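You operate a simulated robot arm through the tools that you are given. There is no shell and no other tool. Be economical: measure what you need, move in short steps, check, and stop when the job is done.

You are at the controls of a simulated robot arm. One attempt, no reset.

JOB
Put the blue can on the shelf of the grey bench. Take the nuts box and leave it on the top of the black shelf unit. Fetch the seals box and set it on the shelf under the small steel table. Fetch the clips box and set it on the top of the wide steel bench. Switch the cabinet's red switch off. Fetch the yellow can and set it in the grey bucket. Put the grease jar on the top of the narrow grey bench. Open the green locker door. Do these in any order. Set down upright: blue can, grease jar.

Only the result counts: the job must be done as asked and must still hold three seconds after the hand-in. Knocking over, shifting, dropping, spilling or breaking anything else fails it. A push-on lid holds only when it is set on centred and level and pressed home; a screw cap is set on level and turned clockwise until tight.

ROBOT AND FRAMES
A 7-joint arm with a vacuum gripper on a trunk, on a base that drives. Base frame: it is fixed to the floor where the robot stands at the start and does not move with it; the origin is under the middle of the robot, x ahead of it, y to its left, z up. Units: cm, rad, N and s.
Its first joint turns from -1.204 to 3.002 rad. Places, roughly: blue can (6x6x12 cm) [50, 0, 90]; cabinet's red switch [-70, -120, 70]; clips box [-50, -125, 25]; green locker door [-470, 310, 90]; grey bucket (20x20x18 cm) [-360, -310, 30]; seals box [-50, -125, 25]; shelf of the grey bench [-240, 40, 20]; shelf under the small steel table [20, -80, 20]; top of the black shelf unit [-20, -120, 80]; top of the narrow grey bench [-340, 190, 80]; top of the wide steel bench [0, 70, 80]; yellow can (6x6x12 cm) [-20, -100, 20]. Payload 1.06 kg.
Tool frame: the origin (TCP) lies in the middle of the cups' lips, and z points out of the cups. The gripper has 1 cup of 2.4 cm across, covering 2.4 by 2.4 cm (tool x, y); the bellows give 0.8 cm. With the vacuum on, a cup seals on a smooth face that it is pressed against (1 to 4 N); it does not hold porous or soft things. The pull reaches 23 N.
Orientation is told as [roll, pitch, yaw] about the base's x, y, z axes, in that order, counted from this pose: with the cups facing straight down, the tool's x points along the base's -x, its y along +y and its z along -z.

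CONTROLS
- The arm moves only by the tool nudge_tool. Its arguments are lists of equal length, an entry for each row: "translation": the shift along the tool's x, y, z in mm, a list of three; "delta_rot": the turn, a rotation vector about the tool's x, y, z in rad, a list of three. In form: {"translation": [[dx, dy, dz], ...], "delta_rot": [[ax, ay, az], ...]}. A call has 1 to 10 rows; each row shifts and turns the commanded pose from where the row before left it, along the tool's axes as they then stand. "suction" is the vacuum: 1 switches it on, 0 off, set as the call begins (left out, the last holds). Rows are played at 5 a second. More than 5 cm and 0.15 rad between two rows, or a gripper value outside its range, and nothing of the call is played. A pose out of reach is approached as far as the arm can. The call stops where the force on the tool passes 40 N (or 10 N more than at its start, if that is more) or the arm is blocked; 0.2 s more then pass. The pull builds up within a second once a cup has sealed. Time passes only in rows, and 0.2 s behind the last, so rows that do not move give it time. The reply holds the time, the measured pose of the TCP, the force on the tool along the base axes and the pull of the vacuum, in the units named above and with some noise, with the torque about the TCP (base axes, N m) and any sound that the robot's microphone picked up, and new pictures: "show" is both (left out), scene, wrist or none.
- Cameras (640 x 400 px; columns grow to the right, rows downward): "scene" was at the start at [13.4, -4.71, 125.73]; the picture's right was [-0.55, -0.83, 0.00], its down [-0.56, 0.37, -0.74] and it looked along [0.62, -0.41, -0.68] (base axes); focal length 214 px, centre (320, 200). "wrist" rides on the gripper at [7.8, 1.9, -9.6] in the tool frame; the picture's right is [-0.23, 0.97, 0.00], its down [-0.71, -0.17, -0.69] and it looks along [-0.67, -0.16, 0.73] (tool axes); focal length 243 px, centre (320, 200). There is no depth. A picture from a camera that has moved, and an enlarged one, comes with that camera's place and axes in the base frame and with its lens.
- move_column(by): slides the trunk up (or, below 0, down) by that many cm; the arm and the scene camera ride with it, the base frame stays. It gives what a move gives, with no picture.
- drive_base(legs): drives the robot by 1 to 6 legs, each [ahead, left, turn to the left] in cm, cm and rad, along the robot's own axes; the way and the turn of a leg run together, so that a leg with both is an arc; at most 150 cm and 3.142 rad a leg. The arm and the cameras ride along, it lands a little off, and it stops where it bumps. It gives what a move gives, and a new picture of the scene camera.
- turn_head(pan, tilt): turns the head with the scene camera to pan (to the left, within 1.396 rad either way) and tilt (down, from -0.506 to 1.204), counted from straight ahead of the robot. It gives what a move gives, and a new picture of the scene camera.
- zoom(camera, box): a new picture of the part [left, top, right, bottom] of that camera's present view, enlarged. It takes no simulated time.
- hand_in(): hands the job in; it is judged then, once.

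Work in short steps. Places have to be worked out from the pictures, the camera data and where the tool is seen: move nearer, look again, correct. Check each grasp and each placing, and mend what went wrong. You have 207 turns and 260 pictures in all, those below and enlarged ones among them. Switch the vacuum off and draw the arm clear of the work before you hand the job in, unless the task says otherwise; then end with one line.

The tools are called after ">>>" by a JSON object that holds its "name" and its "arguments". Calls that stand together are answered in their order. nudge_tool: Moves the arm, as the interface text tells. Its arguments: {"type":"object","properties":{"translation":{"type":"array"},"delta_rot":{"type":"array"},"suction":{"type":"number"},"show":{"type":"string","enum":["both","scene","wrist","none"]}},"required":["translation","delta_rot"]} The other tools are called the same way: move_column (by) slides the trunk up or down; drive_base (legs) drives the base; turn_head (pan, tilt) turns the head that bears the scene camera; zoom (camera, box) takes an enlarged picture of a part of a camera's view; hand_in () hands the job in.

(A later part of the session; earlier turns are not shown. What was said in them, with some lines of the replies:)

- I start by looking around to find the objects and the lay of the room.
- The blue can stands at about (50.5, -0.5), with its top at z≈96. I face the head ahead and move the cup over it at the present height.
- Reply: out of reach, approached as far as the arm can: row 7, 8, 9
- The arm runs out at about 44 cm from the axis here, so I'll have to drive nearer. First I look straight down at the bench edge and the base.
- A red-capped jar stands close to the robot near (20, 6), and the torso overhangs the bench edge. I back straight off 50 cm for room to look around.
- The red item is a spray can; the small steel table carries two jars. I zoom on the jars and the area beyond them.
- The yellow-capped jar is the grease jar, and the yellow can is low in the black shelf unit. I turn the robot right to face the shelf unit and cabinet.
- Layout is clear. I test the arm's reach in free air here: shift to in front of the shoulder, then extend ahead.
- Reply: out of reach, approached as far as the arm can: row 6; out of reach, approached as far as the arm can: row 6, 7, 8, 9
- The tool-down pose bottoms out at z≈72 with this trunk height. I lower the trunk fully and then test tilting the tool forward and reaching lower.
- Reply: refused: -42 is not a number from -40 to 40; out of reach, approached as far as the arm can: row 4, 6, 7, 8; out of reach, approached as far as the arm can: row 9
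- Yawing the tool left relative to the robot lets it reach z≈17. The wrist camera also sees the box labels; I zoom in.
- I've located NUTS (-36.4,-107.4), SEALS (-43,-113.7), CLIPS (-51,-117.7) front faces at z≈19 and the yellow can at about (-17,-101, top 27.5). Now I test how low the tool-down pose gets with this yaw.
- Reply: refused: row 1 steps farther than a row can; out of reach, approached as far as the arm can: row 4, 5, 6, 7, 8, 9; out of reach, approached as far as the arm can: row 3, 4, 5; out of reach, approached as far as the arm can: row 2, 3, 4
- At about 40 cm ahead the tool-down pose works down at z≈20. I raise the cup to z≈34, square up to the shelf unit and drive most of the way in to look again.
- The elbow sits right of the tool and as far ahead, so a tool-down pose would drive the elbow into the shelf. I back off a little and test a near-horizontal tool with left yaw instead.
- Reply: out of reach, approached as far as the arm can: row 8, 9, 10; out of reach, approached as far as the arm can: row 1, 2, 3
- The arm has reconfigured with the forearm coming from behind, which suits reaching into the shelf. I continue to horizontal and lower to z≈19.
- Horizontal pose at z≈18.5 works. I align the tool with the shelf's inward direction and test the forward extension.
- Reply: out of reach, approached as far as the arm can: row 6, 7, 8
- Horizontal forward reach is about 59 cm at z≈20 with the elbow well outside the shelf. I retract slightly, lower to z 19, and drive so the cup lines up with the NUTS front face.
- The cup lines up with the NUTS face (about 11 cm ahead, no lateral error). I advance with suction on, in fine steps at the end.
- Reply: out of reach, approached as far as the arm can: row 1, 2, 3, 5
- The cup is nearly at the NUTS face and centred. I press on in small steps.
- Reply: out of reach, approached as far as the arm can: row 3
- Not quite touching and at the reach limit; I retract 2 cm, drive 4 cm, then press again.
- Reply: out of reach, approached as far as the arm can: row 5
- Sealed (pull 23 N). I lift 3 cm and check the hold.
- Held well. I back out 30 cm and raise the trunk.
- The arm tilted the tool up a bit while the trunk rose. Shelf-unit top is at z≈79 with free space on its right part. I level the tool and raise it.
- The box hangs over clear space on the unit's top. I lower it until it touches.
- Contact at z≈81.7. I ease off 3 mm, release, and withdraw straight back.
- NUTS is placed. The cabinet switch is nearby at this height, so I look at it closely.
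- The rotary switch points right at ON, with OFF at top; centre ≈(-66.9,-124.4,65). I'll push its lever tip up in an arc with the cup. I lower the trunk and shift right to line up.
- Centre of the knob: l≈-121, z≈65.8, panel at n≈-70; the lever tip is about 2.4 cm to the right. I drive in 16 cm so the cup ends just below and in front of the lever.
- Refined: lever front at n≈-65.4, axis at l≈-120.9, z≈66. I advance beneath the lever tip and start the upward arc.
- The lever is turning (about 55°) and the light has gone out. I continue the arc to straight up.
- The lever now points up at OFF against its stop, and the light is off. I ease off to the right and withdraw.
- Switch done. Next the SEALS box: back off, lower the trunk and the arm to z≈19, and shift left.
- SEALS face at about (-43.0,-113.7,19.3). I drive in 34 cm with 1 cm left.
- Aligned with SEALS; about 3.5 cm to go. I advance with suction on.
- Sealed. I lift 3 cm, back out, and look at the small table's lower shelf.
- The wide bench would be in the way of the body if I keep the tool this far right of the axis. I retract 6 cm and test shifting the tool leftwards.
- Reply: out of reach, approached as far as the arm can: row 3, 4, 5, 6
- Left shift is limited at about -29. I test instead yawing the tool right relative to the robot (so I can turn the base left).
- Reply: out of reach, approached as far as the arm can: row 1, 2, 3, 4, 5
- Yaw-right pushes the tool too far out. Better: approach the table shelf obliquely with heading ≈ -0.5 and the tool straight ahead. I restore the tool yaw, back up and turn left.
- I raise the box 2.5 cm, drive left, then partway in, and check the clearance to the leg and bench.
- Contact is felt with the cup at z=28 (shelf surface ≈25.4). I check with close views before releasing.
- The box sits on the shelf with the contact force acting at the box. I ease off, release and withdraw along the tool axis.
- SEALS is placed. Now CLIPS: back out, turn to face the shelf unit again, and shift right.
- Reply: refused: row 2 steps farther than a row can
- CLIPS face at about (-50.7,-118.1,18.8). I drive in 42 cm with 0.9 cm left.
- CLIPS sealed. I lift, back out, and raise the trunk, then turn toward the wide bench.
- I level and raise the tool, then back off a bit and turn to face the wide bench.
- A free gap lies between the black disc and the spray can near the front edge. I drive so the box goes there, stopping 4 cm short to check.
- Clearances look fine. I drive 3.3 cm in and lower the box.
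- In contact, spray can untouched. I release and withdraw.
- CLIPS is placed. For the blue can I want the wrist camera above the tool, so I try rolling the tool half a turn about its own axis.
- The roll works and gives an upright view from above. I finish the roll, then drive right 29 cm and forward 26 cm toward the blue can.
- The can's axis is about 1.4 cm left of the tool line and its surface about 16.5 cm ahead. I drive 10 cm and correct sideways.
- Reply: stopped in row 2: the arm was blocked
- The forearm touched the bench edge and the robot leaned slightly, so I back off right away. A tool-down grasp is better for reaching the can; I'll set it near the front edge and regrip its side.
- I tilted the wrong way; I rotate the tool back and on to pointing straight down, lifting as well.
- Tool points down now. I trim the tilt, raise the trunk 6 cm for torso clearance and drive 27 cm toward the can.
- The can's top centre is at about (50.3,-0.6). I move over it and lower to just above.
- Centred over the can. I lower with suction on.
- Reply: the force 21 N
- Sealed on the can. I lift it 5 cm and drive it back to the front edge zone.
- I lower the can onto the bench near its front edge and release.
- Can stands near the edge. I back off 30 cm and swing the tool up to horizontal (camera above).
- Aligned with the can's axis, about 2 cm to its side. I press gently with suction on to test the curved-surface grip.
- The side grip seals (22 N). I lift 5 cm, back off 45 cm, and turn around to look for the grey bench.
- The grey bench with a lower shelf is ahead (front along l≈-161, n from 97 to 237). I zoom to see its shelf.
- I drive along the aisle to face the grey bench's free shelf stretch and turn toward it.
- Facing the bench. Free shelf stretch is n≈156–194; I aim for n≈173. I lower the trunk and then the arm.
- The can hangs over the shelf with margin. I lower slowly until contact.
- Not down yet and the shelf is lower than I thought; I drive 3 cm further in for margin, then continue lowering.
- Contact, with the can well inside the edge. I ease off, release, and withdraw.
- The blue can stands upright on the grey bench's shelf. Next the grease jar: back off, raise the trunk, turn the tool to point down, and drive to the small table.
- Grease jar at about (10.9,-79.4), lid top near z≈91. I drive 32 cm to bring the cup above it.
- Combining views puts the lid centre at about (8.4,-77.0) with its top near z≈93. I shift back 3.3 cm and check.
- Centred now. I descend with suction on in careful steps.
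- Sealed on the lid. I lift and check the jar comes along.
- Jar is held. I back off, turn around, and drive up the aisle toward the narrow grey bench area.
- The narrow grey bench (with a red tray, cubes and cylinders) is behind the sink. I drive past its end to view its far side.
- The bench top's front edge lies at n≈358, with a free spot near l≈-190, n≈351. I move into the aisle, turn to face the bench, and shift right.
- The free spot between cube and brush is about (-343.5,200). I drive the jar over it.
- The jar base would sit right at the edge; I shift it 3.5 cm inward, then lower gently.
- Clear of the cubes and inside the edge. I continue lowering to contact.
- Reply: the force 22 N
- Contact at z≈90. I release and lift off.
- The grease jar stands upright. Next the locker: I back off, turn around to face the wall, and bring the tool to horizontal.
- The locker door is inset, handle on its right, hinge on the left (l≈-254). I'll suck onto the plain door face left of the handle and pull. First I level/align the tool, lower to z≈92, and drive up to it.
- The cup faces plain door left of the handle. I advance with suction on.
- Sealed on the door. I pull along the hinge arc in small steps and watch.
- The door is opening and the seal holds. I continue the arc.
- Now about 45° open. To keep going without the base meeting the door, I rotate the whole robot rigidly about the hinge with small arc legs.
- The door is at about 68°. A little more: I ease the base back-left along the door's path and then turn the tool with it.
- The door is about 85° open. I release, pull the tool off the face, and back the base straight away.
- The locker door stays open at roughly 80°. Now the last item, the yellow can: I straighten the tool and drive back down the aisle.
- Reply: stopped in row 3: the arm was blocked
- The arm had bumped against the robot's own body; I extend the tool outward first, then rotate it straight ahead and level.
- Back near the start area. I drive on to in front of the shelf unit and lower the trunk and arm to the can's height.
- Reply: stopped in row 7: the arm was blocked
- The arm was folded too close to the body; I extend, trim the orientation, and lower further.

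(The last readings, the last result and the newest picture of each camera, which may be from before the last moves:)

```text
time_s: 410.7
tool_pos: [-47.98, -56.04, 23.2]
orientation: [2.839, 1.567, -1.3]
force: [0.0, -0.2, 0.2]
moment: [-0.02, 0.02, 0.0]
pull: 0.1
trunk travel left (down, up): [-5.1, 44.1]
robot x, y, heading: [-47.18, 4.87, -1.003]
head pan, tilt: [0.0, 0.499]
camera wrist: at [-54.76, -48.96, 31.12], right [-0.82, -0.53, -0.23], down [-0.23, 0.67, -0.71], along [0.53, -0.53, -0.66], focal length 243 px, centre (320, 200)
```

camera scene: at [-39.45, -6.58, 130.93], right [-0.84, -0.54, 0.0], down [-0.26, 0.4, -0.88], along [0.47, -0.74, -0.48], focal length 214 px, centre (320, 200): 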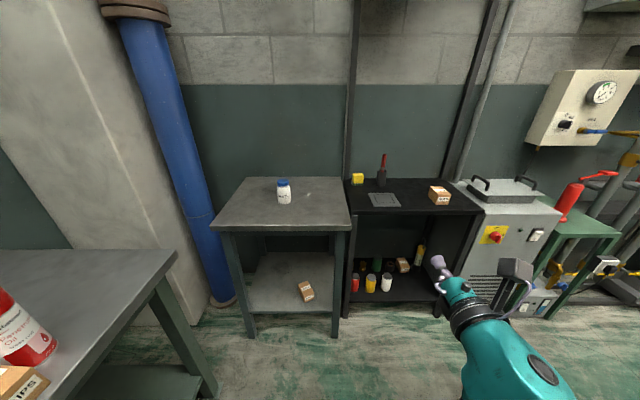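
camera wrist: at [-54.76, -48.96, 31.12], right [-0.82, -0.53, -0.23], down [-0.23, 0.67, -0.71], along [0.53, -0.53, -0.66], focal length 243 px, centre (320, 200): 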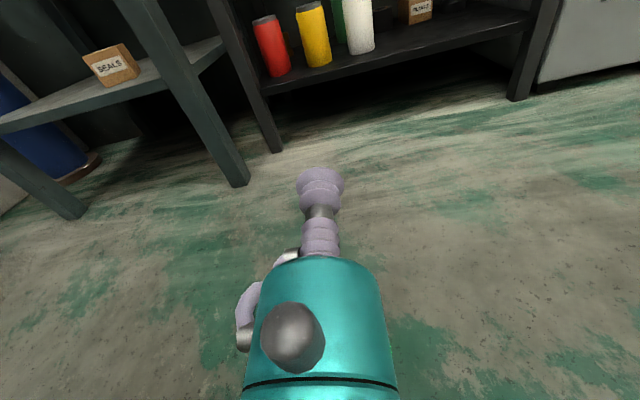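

The yellow can's near face is about 51 cm ahead and 2 cm left. I drive in 46 cm.

>>> {"name": "drive_base", "arguments": {"legs": [[0, 2.1, 0], [46, 0, 0]]}}

>>> {"name": "nudge_tool", "arguments": {"translation": [[0, 0, 0]], "delta_rot": [[0, 0, 0]], "show": "wrist"}}

```text
time_s: 413.9
tool_pos: [-21.72, -93.22, 23.23]
orientation: [2.201, 1.567, -1.938]
force: [0.8, 0.2, 0.5]
moment: [0.01, 0.02, -0.01]
pull: 0.0
trunk travel left (down, up): [-5.1, 44.1]
robot x, y, heading: [-20.83, -32.32, -1.006]
head pan, tilt: [0.0, 0.499]
camera scene: at [-5.94, -55.19, 87.95], right [-0.84, -0.54, 0.0], down [-0.26, 0.4, -0.88], along [0.47, -0.74, -0.48], focal length 214 px, centre (320, 200)
```

scene: 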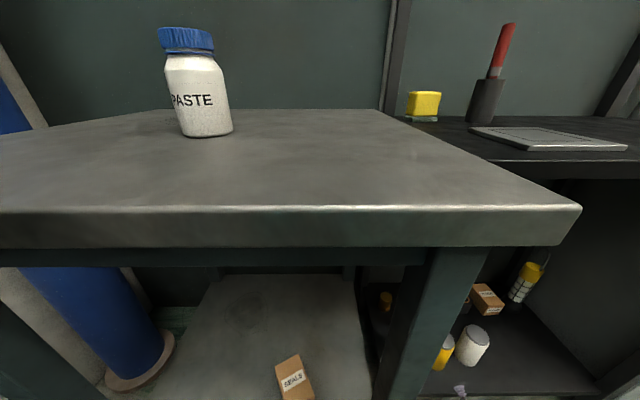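

```text
time_s: 414.3
tool_pos: [-21.86, -93.2, 23.24]
orientation: [2.239, 1.568, -1.902]
force: [-1.0, -0.4, -1.1]
moment: [-0.02, -0.01, 0.02]
pull: 0.0
trunk travel left (down, up): [-5.1, 44.1]
robot x, y, heading: [-21.04, -31.86, -1.007]
head pan, tilt: [0.0, 0.499]
camera wrist: at [-28.67, -86.1, 31.11], right [-0.82, -0.53, -0.23], down [-0.23, 0.67, -0.71], along [0.53, -0.53, -0.67], focal length 243 px, centre (320, 200)
```

wrist: 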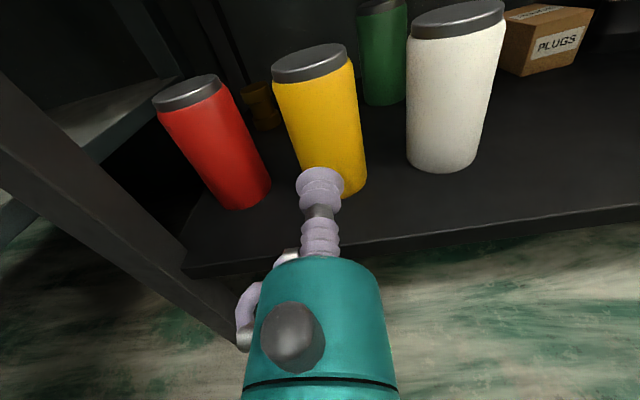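

Aligned with the yellow can. I advance with suction on.

>>> {"name": "nudge_tool", "arguments": {"translation": [[0, 2, 25], [0, 0, 15], [0, 0, 6], [0, 0, 4], [0, 0, 3], [0, 0, 3], [0, 0, 0], [0, 0, 0]], "delta_rot": [[0, 0, 0], [0, 0, 0], [0, 0, 0], [0, 0, 0], [0, 0, 0], [0, 0, 0], [0, 0, 0], [0, 0, 0]], "suction": 1, "show": "none"}}

```text
time_s: 416.1
tool_pos: [-18.93, -97.99, 23.3]
orientation: [1.6, 1.57, -2.54]
force: [-0.3, -0.2, -0.7]
moment: [0.04, -0.03, -0.02]
pull: 0.0
trunk travel left (down, up): [-5.1, 44.1]
robot x, y, heading: [-20.88, -32.63, -1.006]
head pan, tilt: [0.0, 0.499]
```

>>> {"name": "nudge_tool", "arguments": {"translation": [[0, 0, 3], [0, 0, 3], [0, 0, 3], [0, 0, 3], [0, 0, 0], [0, 0, 0]], "delta_rot": [[0, 0, 0], [0, 0, 0], [0, 0, 0], [0, 0, 0], [0, 0, 0], [0, 0, 0]], "show": "wrist"}}

```text
time_s: 417.5
tool_pos: [-18.66, -98.71, 23.76]
orientation: [1.772, 1.568, -2.365]
force: [0.8, 0.1, -0.3]
moment: [-0.01, 0.0, -0.01]
pull: 0.1
out of reach, approached as far as the arm can: row 1, 3
trunk travel left (down, up): [-5.1, 44.1]
robot x, y, heading: [-20.89, -32.23, -1.005]
head pan, tilt: [0.0, 0.499]
camera wrist: at [-25.57, -91.61, 31.58], right [-0.82, -0.53, -0.23], down [-0.23, 0.67, -0.71], along [0.53, -0.53, -0.67], focal length 243 px, centre (320, 200)
```

wrist: 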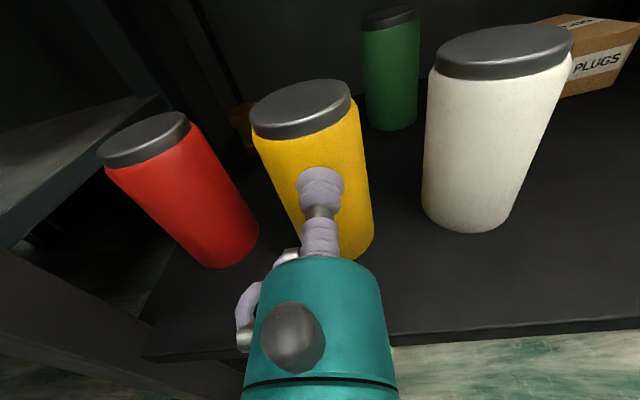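

At the reach limit just short of contact; I retract 1.5 cm, drive 2 cm, and press again.

>>> {"name": "nudge_tool", "arguments": {"translation": [[-4, 0, -15]], "delta_rot": [[0, 0, 0]], "show": "none"}}

>>> {"name": "drive_base", "arguments": {"legs": [[2, 0, 0]]}}

>>> {"name": "nudge_tool", "arguments": {"translation": [[0, 0, 3], [0, 0, 3], [0, 0, 3], [0, 0, 3], [0, 0, 0], [0, 0, 0]], "delta_rot": [[0, 0, 0], [0, 0, 0], [0, 0, 0], [0, 0, 0], [0, 0, 0], [0, 0, 0]], "show": "none"}}

```text
time_s: 417.9
tool_pos: [-19.5, -97.42, 23.26]
orientation: [2.252, 1.568, -1.887]
force: [0.0, 1.1, -0.7]
moment: [0.0, 0.01, 0.01]
pull: 0.1
trunk travel left (down, up): [-5.1, 44.1]
robot x, y, heading: [-20.82, -32.15, -1.006]
head pan, tilt: [0.0, 0.499]
```

```text
time_s: 418.7
tool_pos: [-18.27, -99.23, 23.11]
orientation: [1.76, 1.569, -2.379]
force: [-0.2, -0.3, 0.1]
moment: [0.01, 0.0, 0.05]
pull: 23.0
trunk travel left (down, up): [-5.1, 44.1]
robot x, y, heading: [-19.81, -33.91, -1.003]
head pan, tilt: [0.0, 0.499]
camera scene: at [-4.84, -56.91, 87.95], right [-0.84, -0.54, 0.0], down [-0.26, 0.4, -0.88], along [0.47, -0.74, -0.48], focal length 214 px, centre (320, 200)
```

scene: 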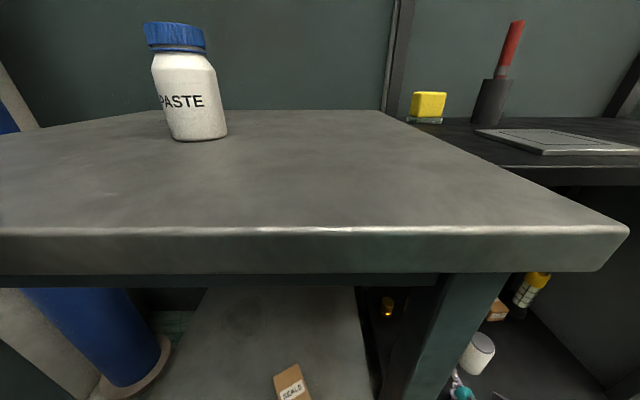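

```text
time_s: 420.1
tool_pos: [-17.71, -100.01, 23.52]
orientation: [1.023, 1.57, -3.117]
force: [-0.5, -0.5, 0.7]
moment: [0.07, 0.07, -0.03]
pull: 22.8
out of reach, approached as far as the arm can: row 4
trunk travel left (down, up): [-5.1, 44.1]
robot x, y, heading: [-19.87, -34.08, -1.004]
head pan, tilt: [0.0, 0.499]
```

Sealed on the yellow can. I lift it 3 cm and back out, then raise the trunk.

>>> {"name": "nudge_tool", "arguments": {"translation": [[10, 0, 0], [10, 0, 0], [12, 0, 0], [0, 0, 0]], "delta_rot": [[0, 0, 0], [0, 0, 0], [0, 0, 0], [0, 0, 0]], "show": "none"}}

>>> {"name": "drive_base", "arguments": {"legs": [[-45, 0, 0]]}}

>>> {"name": "nudge_tool", "arguments": {"translation": [[0, 0, 0]], "delta_rot": [[0, 0, 0]], "show": "wrist"}}

```text
time_s: 421.1
tool_pos: [-17.67, -99.93, 26.66]
orientation: [1.419, 1.568, -2.719]
force: [0.0, 0.2, -2.5]
moment: [0.07, 0.06, -0.05]
pull: 23.0
out of reach, approached as far as the arm can: row 1
trunk travel left (down, up): [-5.1, 44.1]
robot x, y, heading: [-19.31, -33.72, -1.007]
head pan, tilt: [0.0, 0.499]
```

```text
time_s: 423.8
tool_pos: [-41.84, -61.89, 26.77]
orientation: [1.671, 1.568, -2.465]
force: [-1.5, 0.7, -2.7]
moment: [0.08, 0.04, 0.01]
pull: 23.1
trunk travel left (down, up): [-5.1, 44.1]
robot x, y, heading: [-44.07, 3.79, -0.999]
head pan, tilt: [0.0, 0.499]
camera scene: at [-29.14, -18.77, 87.94], right [-0.84, -0.54, 0.0], down [-0.26, 0.4, -0.88], along [0.47, -0.74, -0.48], focal length 214 px, centre (320, 200)
```

scene: 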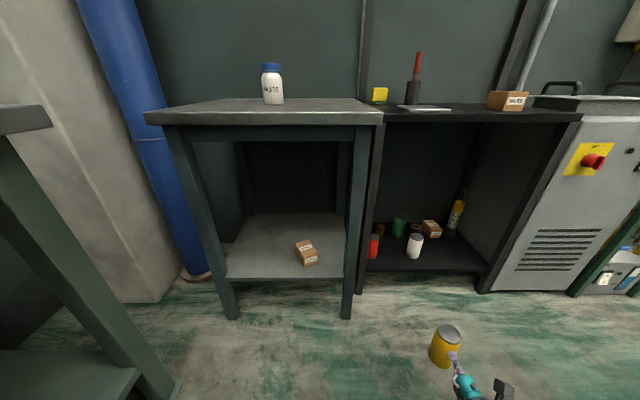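

```text
time_s: 424.2
tool_pos: [-41.95, -61.8, 26.7]
orientation: [1.196, 1.569, -2.938]
force: [-0.1, -0.2, -3.1]
moment: [0.12, 0.06, 0.01]
pull: 22.5
trunk travel left (down, up): [-5.1, 44.1]
robot x, y, heading: [-44.02, 4.14, -0.996]
head pan, tilt: [0.0, 0.499]
camera wrist: at [-48.79, -54.81, 34.6], right [-0.81, -0.53, -0.23], down [-0.23, 0.67, -0.71], along [0.53, -0.52, -0.67], focal length 243 px, centre (320, 200)
```

wrist: 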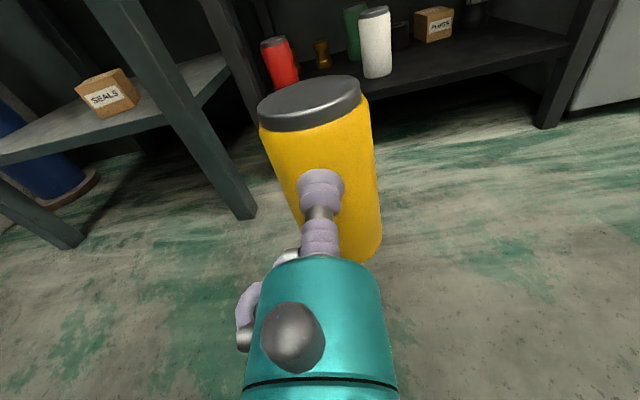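

Held firmly. I turn toward the far end of the room where the bucket is (l≈-470, n≈-73) and raise the trunk for a view.

>>> {"name": "drive_base", "arguments": {"legs": [[-8, 0, 0], [0, 0, -1.585]]}}

>>> {"name": "move_column", "arguments": {"by": 40}}

>>> {"name": "turn_head", "arguments": {"pan": -0.1, "tilt": 0.3}}

```text
time_s: 429.1
tool_pos: [-114.43, 9.38, 26.72]
orientation: [1.599, 1.57, 2.167]
force: [1.3, 0.2, -2.9]
moment: [0.07, -0.03, -0.01]
pull: 23.3
trunk travel left (down, up): [-5.1, 44.1]
robot x, y, heading: [-48.25, 11.34, -2.576]
head pan, tilt: [0.0, 0.499]
camera scene: at [-71.1, -3.54, 87.95], right [-0.53, 0.85, 0.0], down [0.4, 0.26, -0.88], along [-0.74, -0.47, -0.48], focal length 214 px, centre (320, 200)
```

scene: 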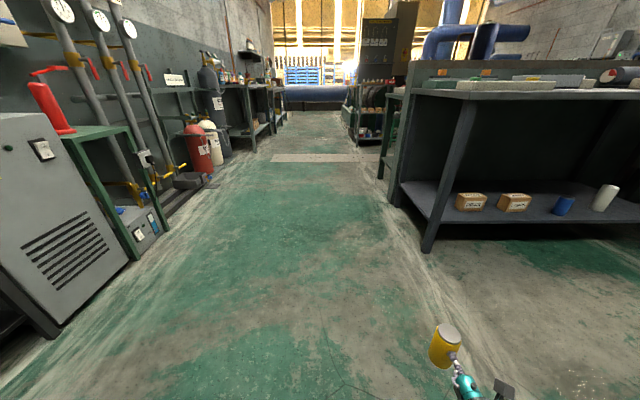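

```text
time_s: 433.0
tool_pos: [-121.84, 4.58, 90.35]
orientation: [3.13, 1.155, -2.584]
force: [0.1, -0.6, -3.3]
moment: [0.06, -0.12, 0.02]
pull: 22.8
trunk travel left (down, up): [-45.1, 4.1]
robot x, y, heading: [-48.7, 11.31, -2.574]
head pan, tilt: [0.0, 0.499]
```

```text
time_s: 433.7
tool_pos: [-121.96, 4.65, 90.26]
orientation: [3.131, 1.152, -2.585]
force: [0.2, 0.3, -2.2]
moment: [0.07, -0.08, 0.03]
pull: 22.7
trunk travel left (down, up): [-45.1, 4.1]
robot x, y, heading: [-48.59, 11.2, -2.576]
head pan, tilt: [-0.099, 0.3]
camera scene: at [-60.29, 4.4, 132.76], right [-0.45, 0.89, 0.0], down [0.27, 0.13, -0.95], along [-0.85, -0.43, -0.3], focal length 214 px, centre (320, 200)
```

scene: 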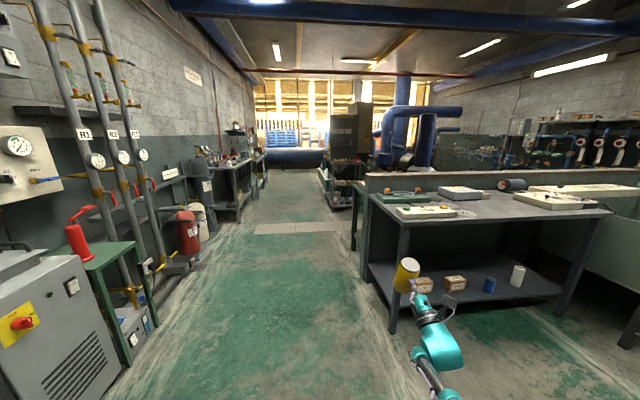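

>>> {"name": "zoom", "arguments": {"camera": "scene", "box": [185, 130, 285, 230]}}

```text
4.00 times, centred on (235, 180) of scene
camera zoom: at [-60.29, 4.4, 132.76], right [-0.45, 0.89, 0.0], down [0.27, 0.13, -0.95], along [-0.85, -0.43, -0.3], focal length 858 px, centre (660, 280)
```

zoom: 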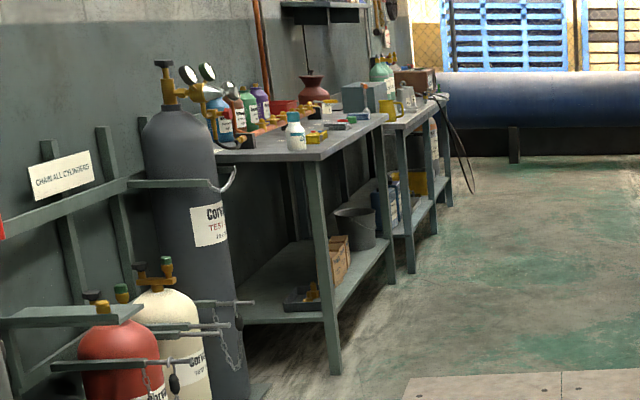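

The grey bucket stands on the lower shelf of the first bench on the left, near its front edge. I drive down the corridor and turn to face it.

>>> {"name": "turn_head", "arguments": {"pan": -0.1, "tilt": 0.6}}

>>> {"name": "drive_base", "arguments": {"legs": [[149, 8, 0], [149, 4, 0], [100, 0, 0], [0, 0, 1.566]]}}

```text
time_s: 434.5
tool_pos: [-121.85, 4.65, 90.41]
orientation: [3.131, 1.154, -2.583]
force: [-0.8, -1.4, -3.3]
moment: [0.09, -0.17, 0.0]
pull: 22.8
trunk travel left (down, up): [-45.1, 4.1]
robot x, y, heading: [-48.8, 11.17, -2.576]
head pan, tilt: [-0.099, 0.6]
camera scene: at [-59.84, 4.62, 130.03], right [-0.45, 0.89, 0.0], down [0.5, 0.25, -0.83], along [-0.74, -0.37, -0.56], focal length 214 px, centre (320, 200)
```

scene: 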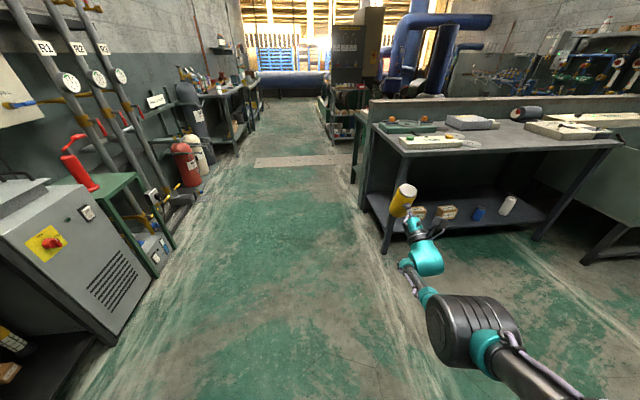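

```text
time_s: 457.5
tool_pos: [-382.05, -275.55, 90.34]
orientation: [3.132, 1.153, -1.063]
force: [0.2, -0.1, -2.9]
moment: [0.18, 0.07, -0.03]
pull: 22.4
trunk travel left (down, up): [-45.1, 4.1]
robot x, y, heading: [-384.69, -202.22, -1.056]
head pan, tilt: [-0.099, 0.6]
camera scene: at [-378.85, -213.95, 130.02], right [-0.91, -0.4, 0.0], down [-0.23, 0.52, -0.82], along [0.33, -0.75, -0.57], focal length 214 px, centre (320, 200)
```

scene: 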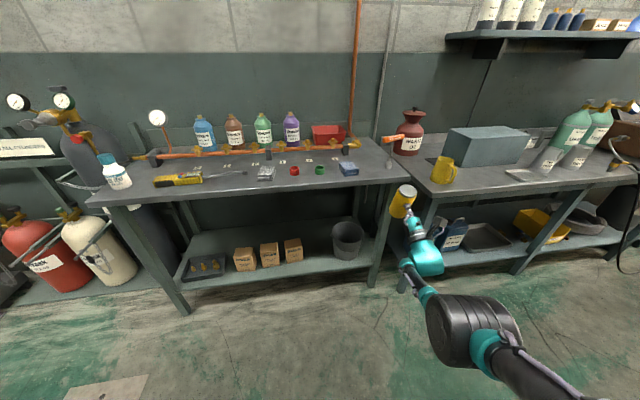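

>>> {"name": "zoom", "arguments": {"camera": "scene", "box": [270, 160, 430, 300]}}

```text
2.86 times, centred on (350, 230) of scene
camera zoom: at [-378.85, -213.95, 130.02], right [-0.91, -0.4, 0.0], down [-0.23, 0.52, -0.82], along [0.33, -0.75, -0.57], focal length 613 px, centre (234, 114)
```

zoom: 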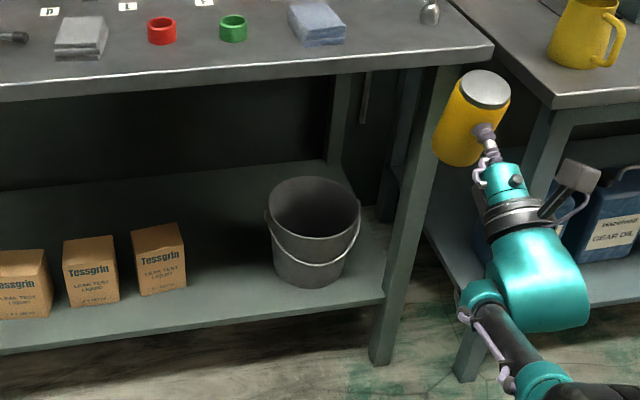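

I lower the trunk here in the open and then tilt the tool so the can slopes down at about 45°, for lowering it over the bucket's rim.

>>> {"name": "move_column", "arguments": {"by": -40}}

>>> {"name": "nudge_tool", "arguments": {"translation": [[0, 0, 0], [0, 0, 0], [0, 0, 0], [0, 0, 0], [0, 0, 0], [0, 0, 0], [0, 0, 0], [0, 0, 0], [0, 0, 0]], "delta_rot": [[0, -0.135, 0], [0, -0.135, 0], [0, -0.135, 0], [0, -0.135, 0], [0, -0.135, 0], [0, -0.135, 0], [0, -0.135, 0], [0, -0.135, 0], [0, -0.135, 0]], "show": "scene"}}

```text
time_s: 461.4
tool_pos: [-382.02, -275.58, 50.49]
orientation: [3.13, 1.154, -1.063]
force: [0.1, 0.0, -2.7]
moment: [0.13, 0.06, 0.01]
pull: 22.8
trunk travel left (down, up): [-5.1, 44.1]
robot x, y, heading: [-384.77, -202.2, -1.059]
head pan, tilt: [-0.099, 0.6]
```

```text
time_s: 463.4
tool_pos: [-382.01, -275.42, 50.28]
orientation: [0.007, 0.77, 2.097]
force: [-0.4, 0.6, -3.4]
moment: [0.07, 0.01, 0.04]
pull: 22.8
trunk travel left (down, up): [-5.1, 44.1]
robot x, y, heading: [-385.25, -201.76, -1.058]
head pan, tilt: [-0.099, 0.6]
camera scene: at [-372.17, -225.75, 87.04], right [-0.92, -0.4, 0.0], down [-0.23, 0.52, -0.82], along [0.33, -0.75, -0.57], focal length 214 px, centre (320, 200)
```

scene: 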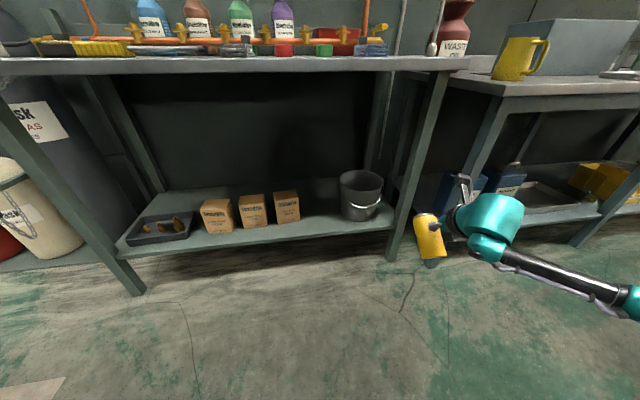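

The arm now reaches well ahead with the can tilted 45°, lowest point about z 41, just above the bucket rim (≈38). I line up sideways and drive in most of the way.

>>> {"name": "drive_base", "arguments": {"legs": [[0, 6.4, 0], [29, 0, 0]]}}

>>> {"name": "turn_head", "arguments": {"pan": -0.5, "tilt": 0.75}}

>>> {"name": "nudge_tool", "arguments": {"translation": [[0, 0, 0]], "delta_rot": [[0, 0, 0]], "show": "wrist"}}

```text
time_s: 466.1
tool_pos: [-362.04, -297.0, 50.35]
orientation: [0.004, 0.772, 2.101]
force: [-0.3, 0.2, -3.2]
moment: [0.09, 0.02, 0.01]
pull: 23.0
trunk travel left (down, up): [-5.1, 44.1]
robot x, y, heading: [-365.46, -223.93, -1.046]
head pan, tilt: [-0.099, 0.6]
camera scene: at [-352.48, -247.16, 87.04], right [-0.91, -0.41, 0.0], down [-0.23, 0.52, -0.82], along [0.34, -0.75, -0.57], focal length 214 px, centre (320, 200)
```

scene: 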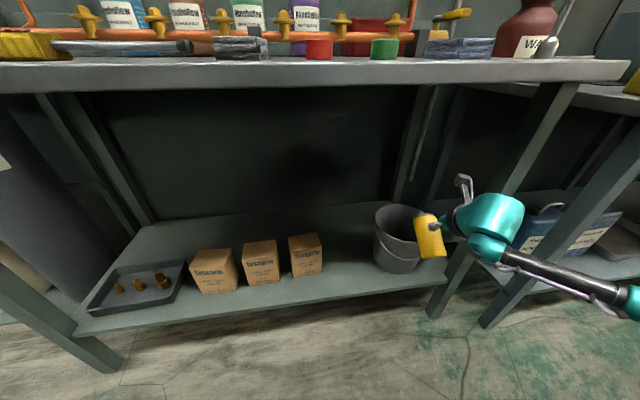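

```text
time_s: 467.0
tool_pos: [-361.95, -296.91, 50.47]
orientation: [0.007, 0.773, 2.101]
force: [0.3, -0.1, -3.1]
moment: [0.08, 0.03, 0.02]
pull: 22.7
trunk travel left (down, up): [-5.1, 44.1]
robot x, y, heading: [-365.14, -223.15, -1.049]
head pan, tilt: [-0.499, 0.75]
camera scene: at [-355.9, -247.39, 85.75], right [-1.0, -0.02, 0.0], down [-0.02, 0.68, -0.73], along [0.02, -0.73, -0.68], focal length 214 px, centre (320, 200)
```

scene: 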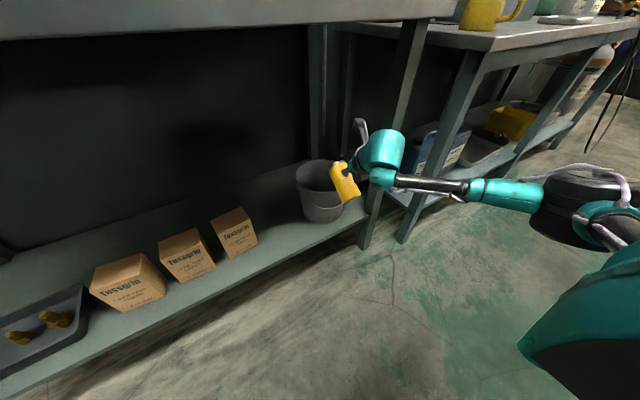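

```text
time_s: 467.4
tool_pos: [-361.95, -297.0, 50.2]
orientation: [0.006, 0.772, 2.101]
force: [-0.2, -0.2, -2.5]
moment: [0.08, 0.0, -0.02]
pull: 22.4
trunk travel left (down, up): [-5.1, 44.1]
robot x, y, heading: [-365.22, -223.69, -1.051]
head pan, tilt: [-0.499, 0.75]
camera wrist: at [-364.32, -296.98, 62.71], right [-0.93, -0.34, -0.16], down [-0.35, 0.94, 0.0], along [0.15, 0.05, -0.99], focal length 243 px, centre (320, 200)
```

wrist: 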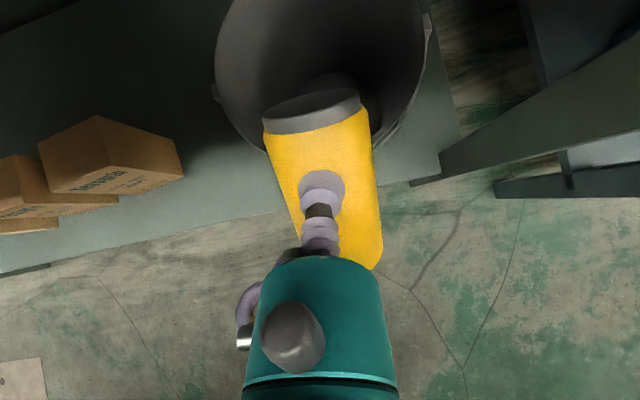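

The bucket rim centre is near (-356,-309.2), z≈40. I raise 2 cm and drive the remaining 11.7 cm.

>>> {"name": "nudge_tool", "arguments": {"translation": [[14, 0, -14]], "delta_rot": [[0, 0, 0]], "show": "none"}}

>>> {"name": "drive_base", "arguments": {"legs": [[11.7, -0.9, 0]]}}

>>> {"name": "nudge_tool", "arguments": {"translation": [[0, 0, 0]], "delta_rot": [[0, 0, 0]], "show": "wrist"}}

```text
time_s: 467.8
tool_pos: [-362.11, -296.98, 52.28]
orientation: [0.007, 0.771, 2.1]
force: [0.3, -0.7, -2.9]
moment: [0.04, 0.06, 0.05]
pull: 23.0
trunk travel left (down, up): [-5.1, 44.1]
robot x, y, heading: [-365.62, -223.43, -1.051]
head pan, tilt: [-0.499, 0.75]
```

```text
time_s: 469.1
tool_pos: [-357.13, -307.56, 52.24]
orientation: [0.007, 0.773, 2.099]
force: [0.0, -0.9, -3.1]
moment: [0.06, 0.05, -0.01]
pull: 23.4
trunk travel left (down, up): [-5.1, 44.1]
robot x, y, heading: [-360.39, -233.85, -1.053]
head pan, tilt: [-0.499, 0.75]
camera scene: at [-350.87, -258.02, 85.75], right [-1.0, -0.02, 0.0], down [-0.01, 0.68, -0.73], along [0.02, -0.73, -0.68], focal length 214 px, centre (320, 200)
```

scene: 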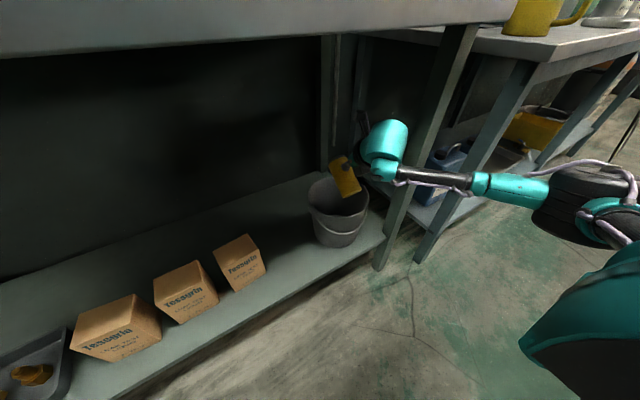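

```text
time_s: 469.4
tool_pos: [-356.98, -307.61, 52.29]
orientation: [0.008, 0.771, 2.1]
force: [-0.2, -0.1, -3.2]
moment: [0.07, 0.05, 0.03]
pull: 22.9
trunk travel left (down, up): [-5.1, 44.1]
robot x, y, heading: [-360.6, -234.15, -1.052]
head pan, tilt: [-0.499, 0.75]
camera wrist: at [-359.34, -307.55, 64.59], right [-0.93, -0.34, -0.16], down [-0.35, 0.94, 0.0], along [0.15, 0.05, -0.99], focal length 243 px, centre (320, 200)
```

wrist: 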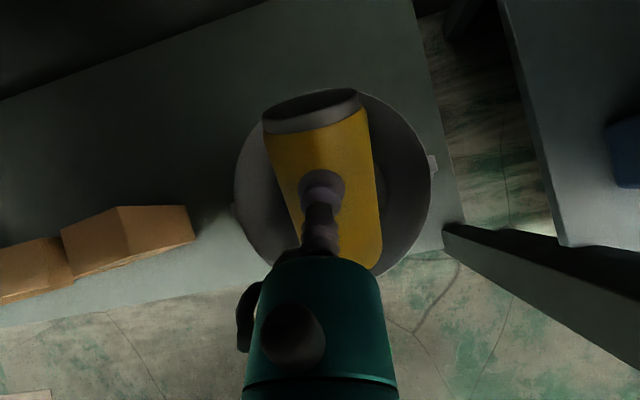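

The can is centred over the bucket. I lower it in steps, watching the force.

>>> {"name": "nudge_tool", "arguments": {"translation": [[5, 0, 5], [-27, 0, 28], [-27, 0, 28], [-14, 0, 14], [-10, 0, 10], [-7, 0, 7], [-7, 0, 7]], "delta_rot": [[0, 0, 0], [0, 0, 0], [0, 0, 0], [0, 0, 0], [0, 0, 0], [0, 0, 0], [0, 0, 0]], "show": "both"}}

```text
time_s: 471.1
tool_pos: [-356.86, -308.36, 39.08]
orientation: [0.004, 0.772, 2.1]
force: [0.2, 0.7, -2.1]
moment: [0.02, 0.03, -0.01]
pull: 22.4
trunk travel left (down, up): [-5.1, 44.1]
robot x, y, heading: [-360.28, -233.88, -1.05]
head pan, tilt: [-0.499, 0.75]
camera scene: at [-350.86, -258.02, 85.75], right [-1.0, -0.02, 0.0], down [-0.01, 0.68, -0.73], along [0.02, -0.73, -0.68], focal length 214 px, centre (320, 200)
camera wrist: at [-359.16, -308.21, 51.45], right [-0.93, -0.34, -0.16], down [-0.35, 0.94, 0.0], along [0.15, 0.05, -0.99], focal length 243 px, centre (320, 200)
```

scene: 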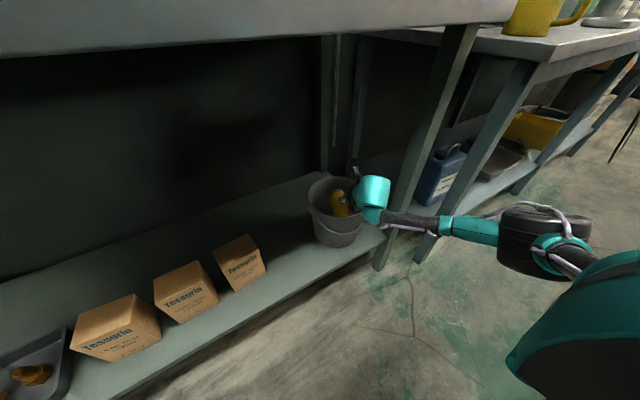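
wrist: 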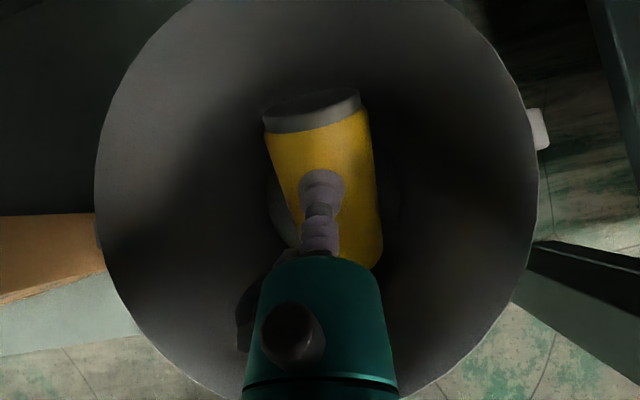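

Inside the bucket with no contact. I lower a little further.

>>> {"name": "nudge_tool", "arguments": {"translation": [[-6, 0, 6], [-5, 0, 5], [-5, 0, 5], [-4, 0, 4]], "delta_rot": [[0, 0, 0], [0, 0, 0], [0, 0, 0], [0, 0, 0]], "show": "wrist"}}

```text
time_s: 472.1
tool_pos: [-356.84, -307.91, 36.12]
orientation: [0.007, 0.773, 2.099]
force: [2.2, -1.7, -1.1]
moment: [0.2, 0.23, -0.09]
pull: 23.3
trunk travel left (down, up): [-5.1, 44.1]
robot x, y, heading: [-360.06, -234.03, -1.051]
head pan, tilt: [-0.499, 0.75]
camera wrist: at [-359.12, -308.11, 48.58], right [-0.93, -0.34, -0.16], down [-0.35, 0.94, 0.0], along [0.15, 0.05, -0.99], focal length 243 px, centre (320, 200)
```

wrist: 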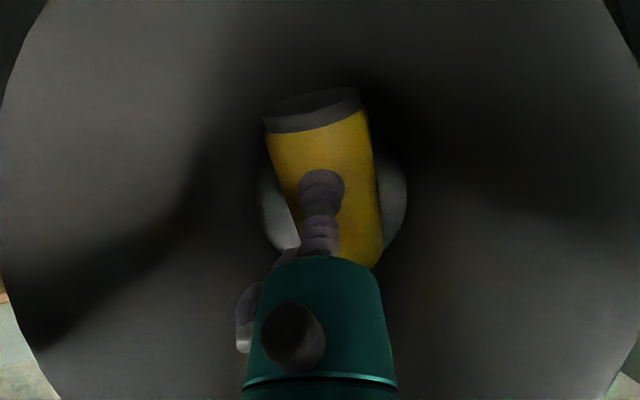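

The can's lower edge just touches the bucket's sloping wall. I shift forward 8 mm and lower 1 cm more.

>>> {"name": "nudge_tool", "arguments": {"translation": [[6, 0, 6], [-4, 0, 4], [-3, 0, 3], [0, 0, 0]], "delta_rot": [[0, 0, 0], [0, 0, 0], [0, 0, 0], [0, 0, 0]], "show": "none"}}

```text
time_s: 473.1
tool_pos: [-356.39, -308.81, 35.28]
orientation: [0.006, 0.774, 2.102]
force: [2.0, -0.7, 1.9]
moment: [0.58, 0.44, -0.05]
pull: 23.1
trunk travel left (down, up): [-5.1, 44.1]
robot x, y, heading: [-360.16, -234.18, -1.045]
head pan, tilt: [-0.499, 0.75]
```

The hand is touching the bucket's front rim lightly; I raise 8 mm and release the can, which is almost on the bottom.

>>> {"name": "nudge_tool", "arguments": {"translation": [[6, 0, -6], [0, 0, 0]], "delta_rot": [[0, 0, 0], [0, 0, 0]], "show": "none"}}

>>> {"name": "nudge_tool", "arguments": {"translation": [[0, 0, 0], [0, 0, 0], [0, 0, 0], [0, 0, 0], [0, 0, 0], [0, 0, 0]], "delta_rot": [[0, 0, 0], [0, 0, 0], [0, 0, 0], [0, 0, 0], [0, 0, 0], [0, 0, 0]], "suction": 0, "show": "wrist"}}

```text
time_s: 473.6
tool_pos: [-356.43, -308.76, 36.06]
orientation: [0.007, 0.77, 2.1]
force: [0.7, -0.4, -2.7]
moment: [0.05, 0.01, 0.0]
pull: 23.1
trunk travel left (down, up): [-5.1, 44.1]
robot x, y, heading: [-360.44, -233.78, -1.053]
head pan, tilt: [-0.499, 0.75]
```

```text
time_s: 475.1
tool_pos: [-356.4, -308.88, 36.04]
orientation: [0.007, 0.774, 2.099]
force: [-0.4, -0.6, 0.5]
moment: [-0.01, -0.01, -0.03]
pull: 0.0
trunk travel left (down, up): [-5.1, 44.1]
robot x, y, heading: [-359.9, -233.8, -1.048]
head pan, tilt: [-0.499, 0.75]
camera wrist: at [-358.67, -308.83, 48.51], right [-0.93, -0.34, -0.16], down [-0.35, 0.94, -0.01], along [0.15, 0.05, -0.99], focal length 243 px, centre (320, 200)
```

wrist: 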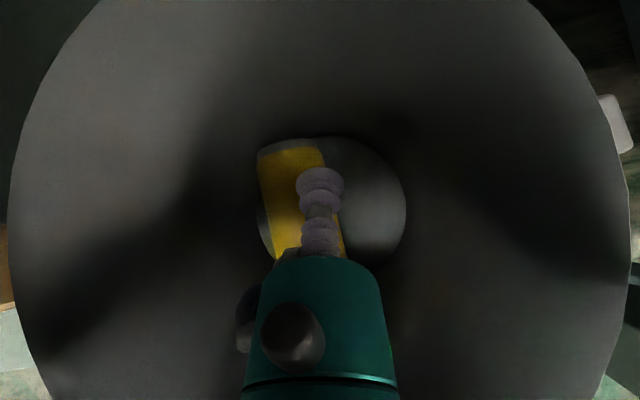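

The can lies in the bucket. I raise the tool straight out and back the robot away.

>>> {"name": "nudge_tool", "arguments": {"translation": [[28, 0, -29], [28, 0, -29], [28, 0, -29], [28, 0, -29]], "delta_rot": [[0, 0, 0], [0, 0, 0], [0, 0, 0], [0, 0, 0]], "show": "wrist"}}

>>> {"name": "drive_base", "arguments": {"legs": [[-45, 0, 0]]}}

>>> {"name": "zoom", "arguments": {"camera": "scene", "box": [180, 80, 420, 260]}}

```text
time_s: 476.1
tool_pos: [-356.04, -308.66, 52.44]
orientation: [0.009, 0.773, 2.101]
force: [-0.2, -0.3, 1.2]
moment: [0.0, 0.01, -0.02]
pull: 0.1
trunk travel left (down, up): [-5.1, 44.1]
robot x, y, heading: [-360.66, -233.76, -1.048]
head pan, tilt: [-0.499, 0.75]
camera wrist: at [-358.41, -308.71, 64.64], right [-0.93, -0.34, -0.16], down [-0.35, 0.94, 0.0], along [0.15, 0.05, -0.99], focal length 243 px, centre (320, 200)
```

wrist: 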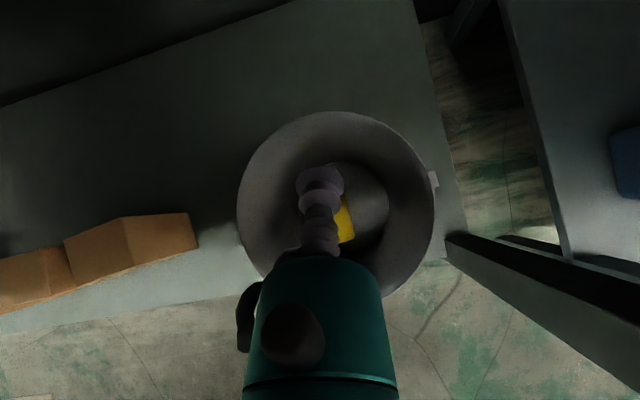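

```text
time_s: 478.8
tool_pos: [-378.6, -269.27, 52.29]
orientation: [0.006, 0.773, 2.104]
force: [0.1, 0.6, 0.4]
moment: [-0.03, -0.04, -0.02]
pull: 0.0
trunk travel left (down, up): [-5.1, 44.1]
robot x, y, heading: [-382.71, -194.56, -1.051]
head pan, tilt: [-0.499, 0.75]
camera scene: at [-373.52, -218.47, 85.75], right [-1.0, -0.02, 0.0], down [-0.02, 0.68, -0.73], along [0.02, -0.73, -0.68], focal length 214 px, centre (320, 200)
```

scene: 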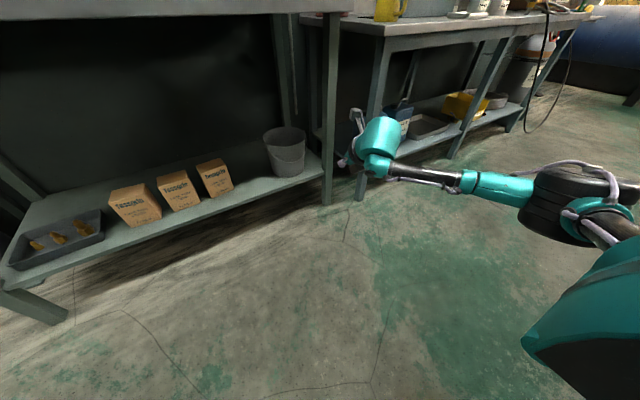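

```text
2.22 times, centred on (300, 170) of scene
camera zoom: at [-373.52, -218.47, 85.75], right [-1.0, -0.02, 0.0], down [-0.02, 0.68, -0.73], along [0.02, -0.73, -0.68], focal length 477 px, centre (364, 267)
```

zoom: 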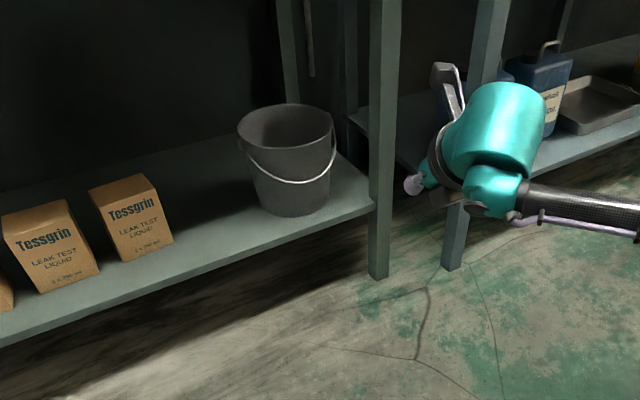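

All eight tasks are done as far as the pictures show, the vacuum is off and the arm is clear, so I hand in.

>>> {"name": "hand_in", "arguments": {}}

```text
The job is handed in.
```

I did all eight tasks and handed the job in. The last views I had of each place showed it as asked: the blue can and the grease jar upright, the switch at OFF with its light out, and the locker door about 80° open. While I was reaching for the blue can, the robot bumped something (probably the forearm on the wide steel bench) and leaned slightly; nothing looked moved afterwards.
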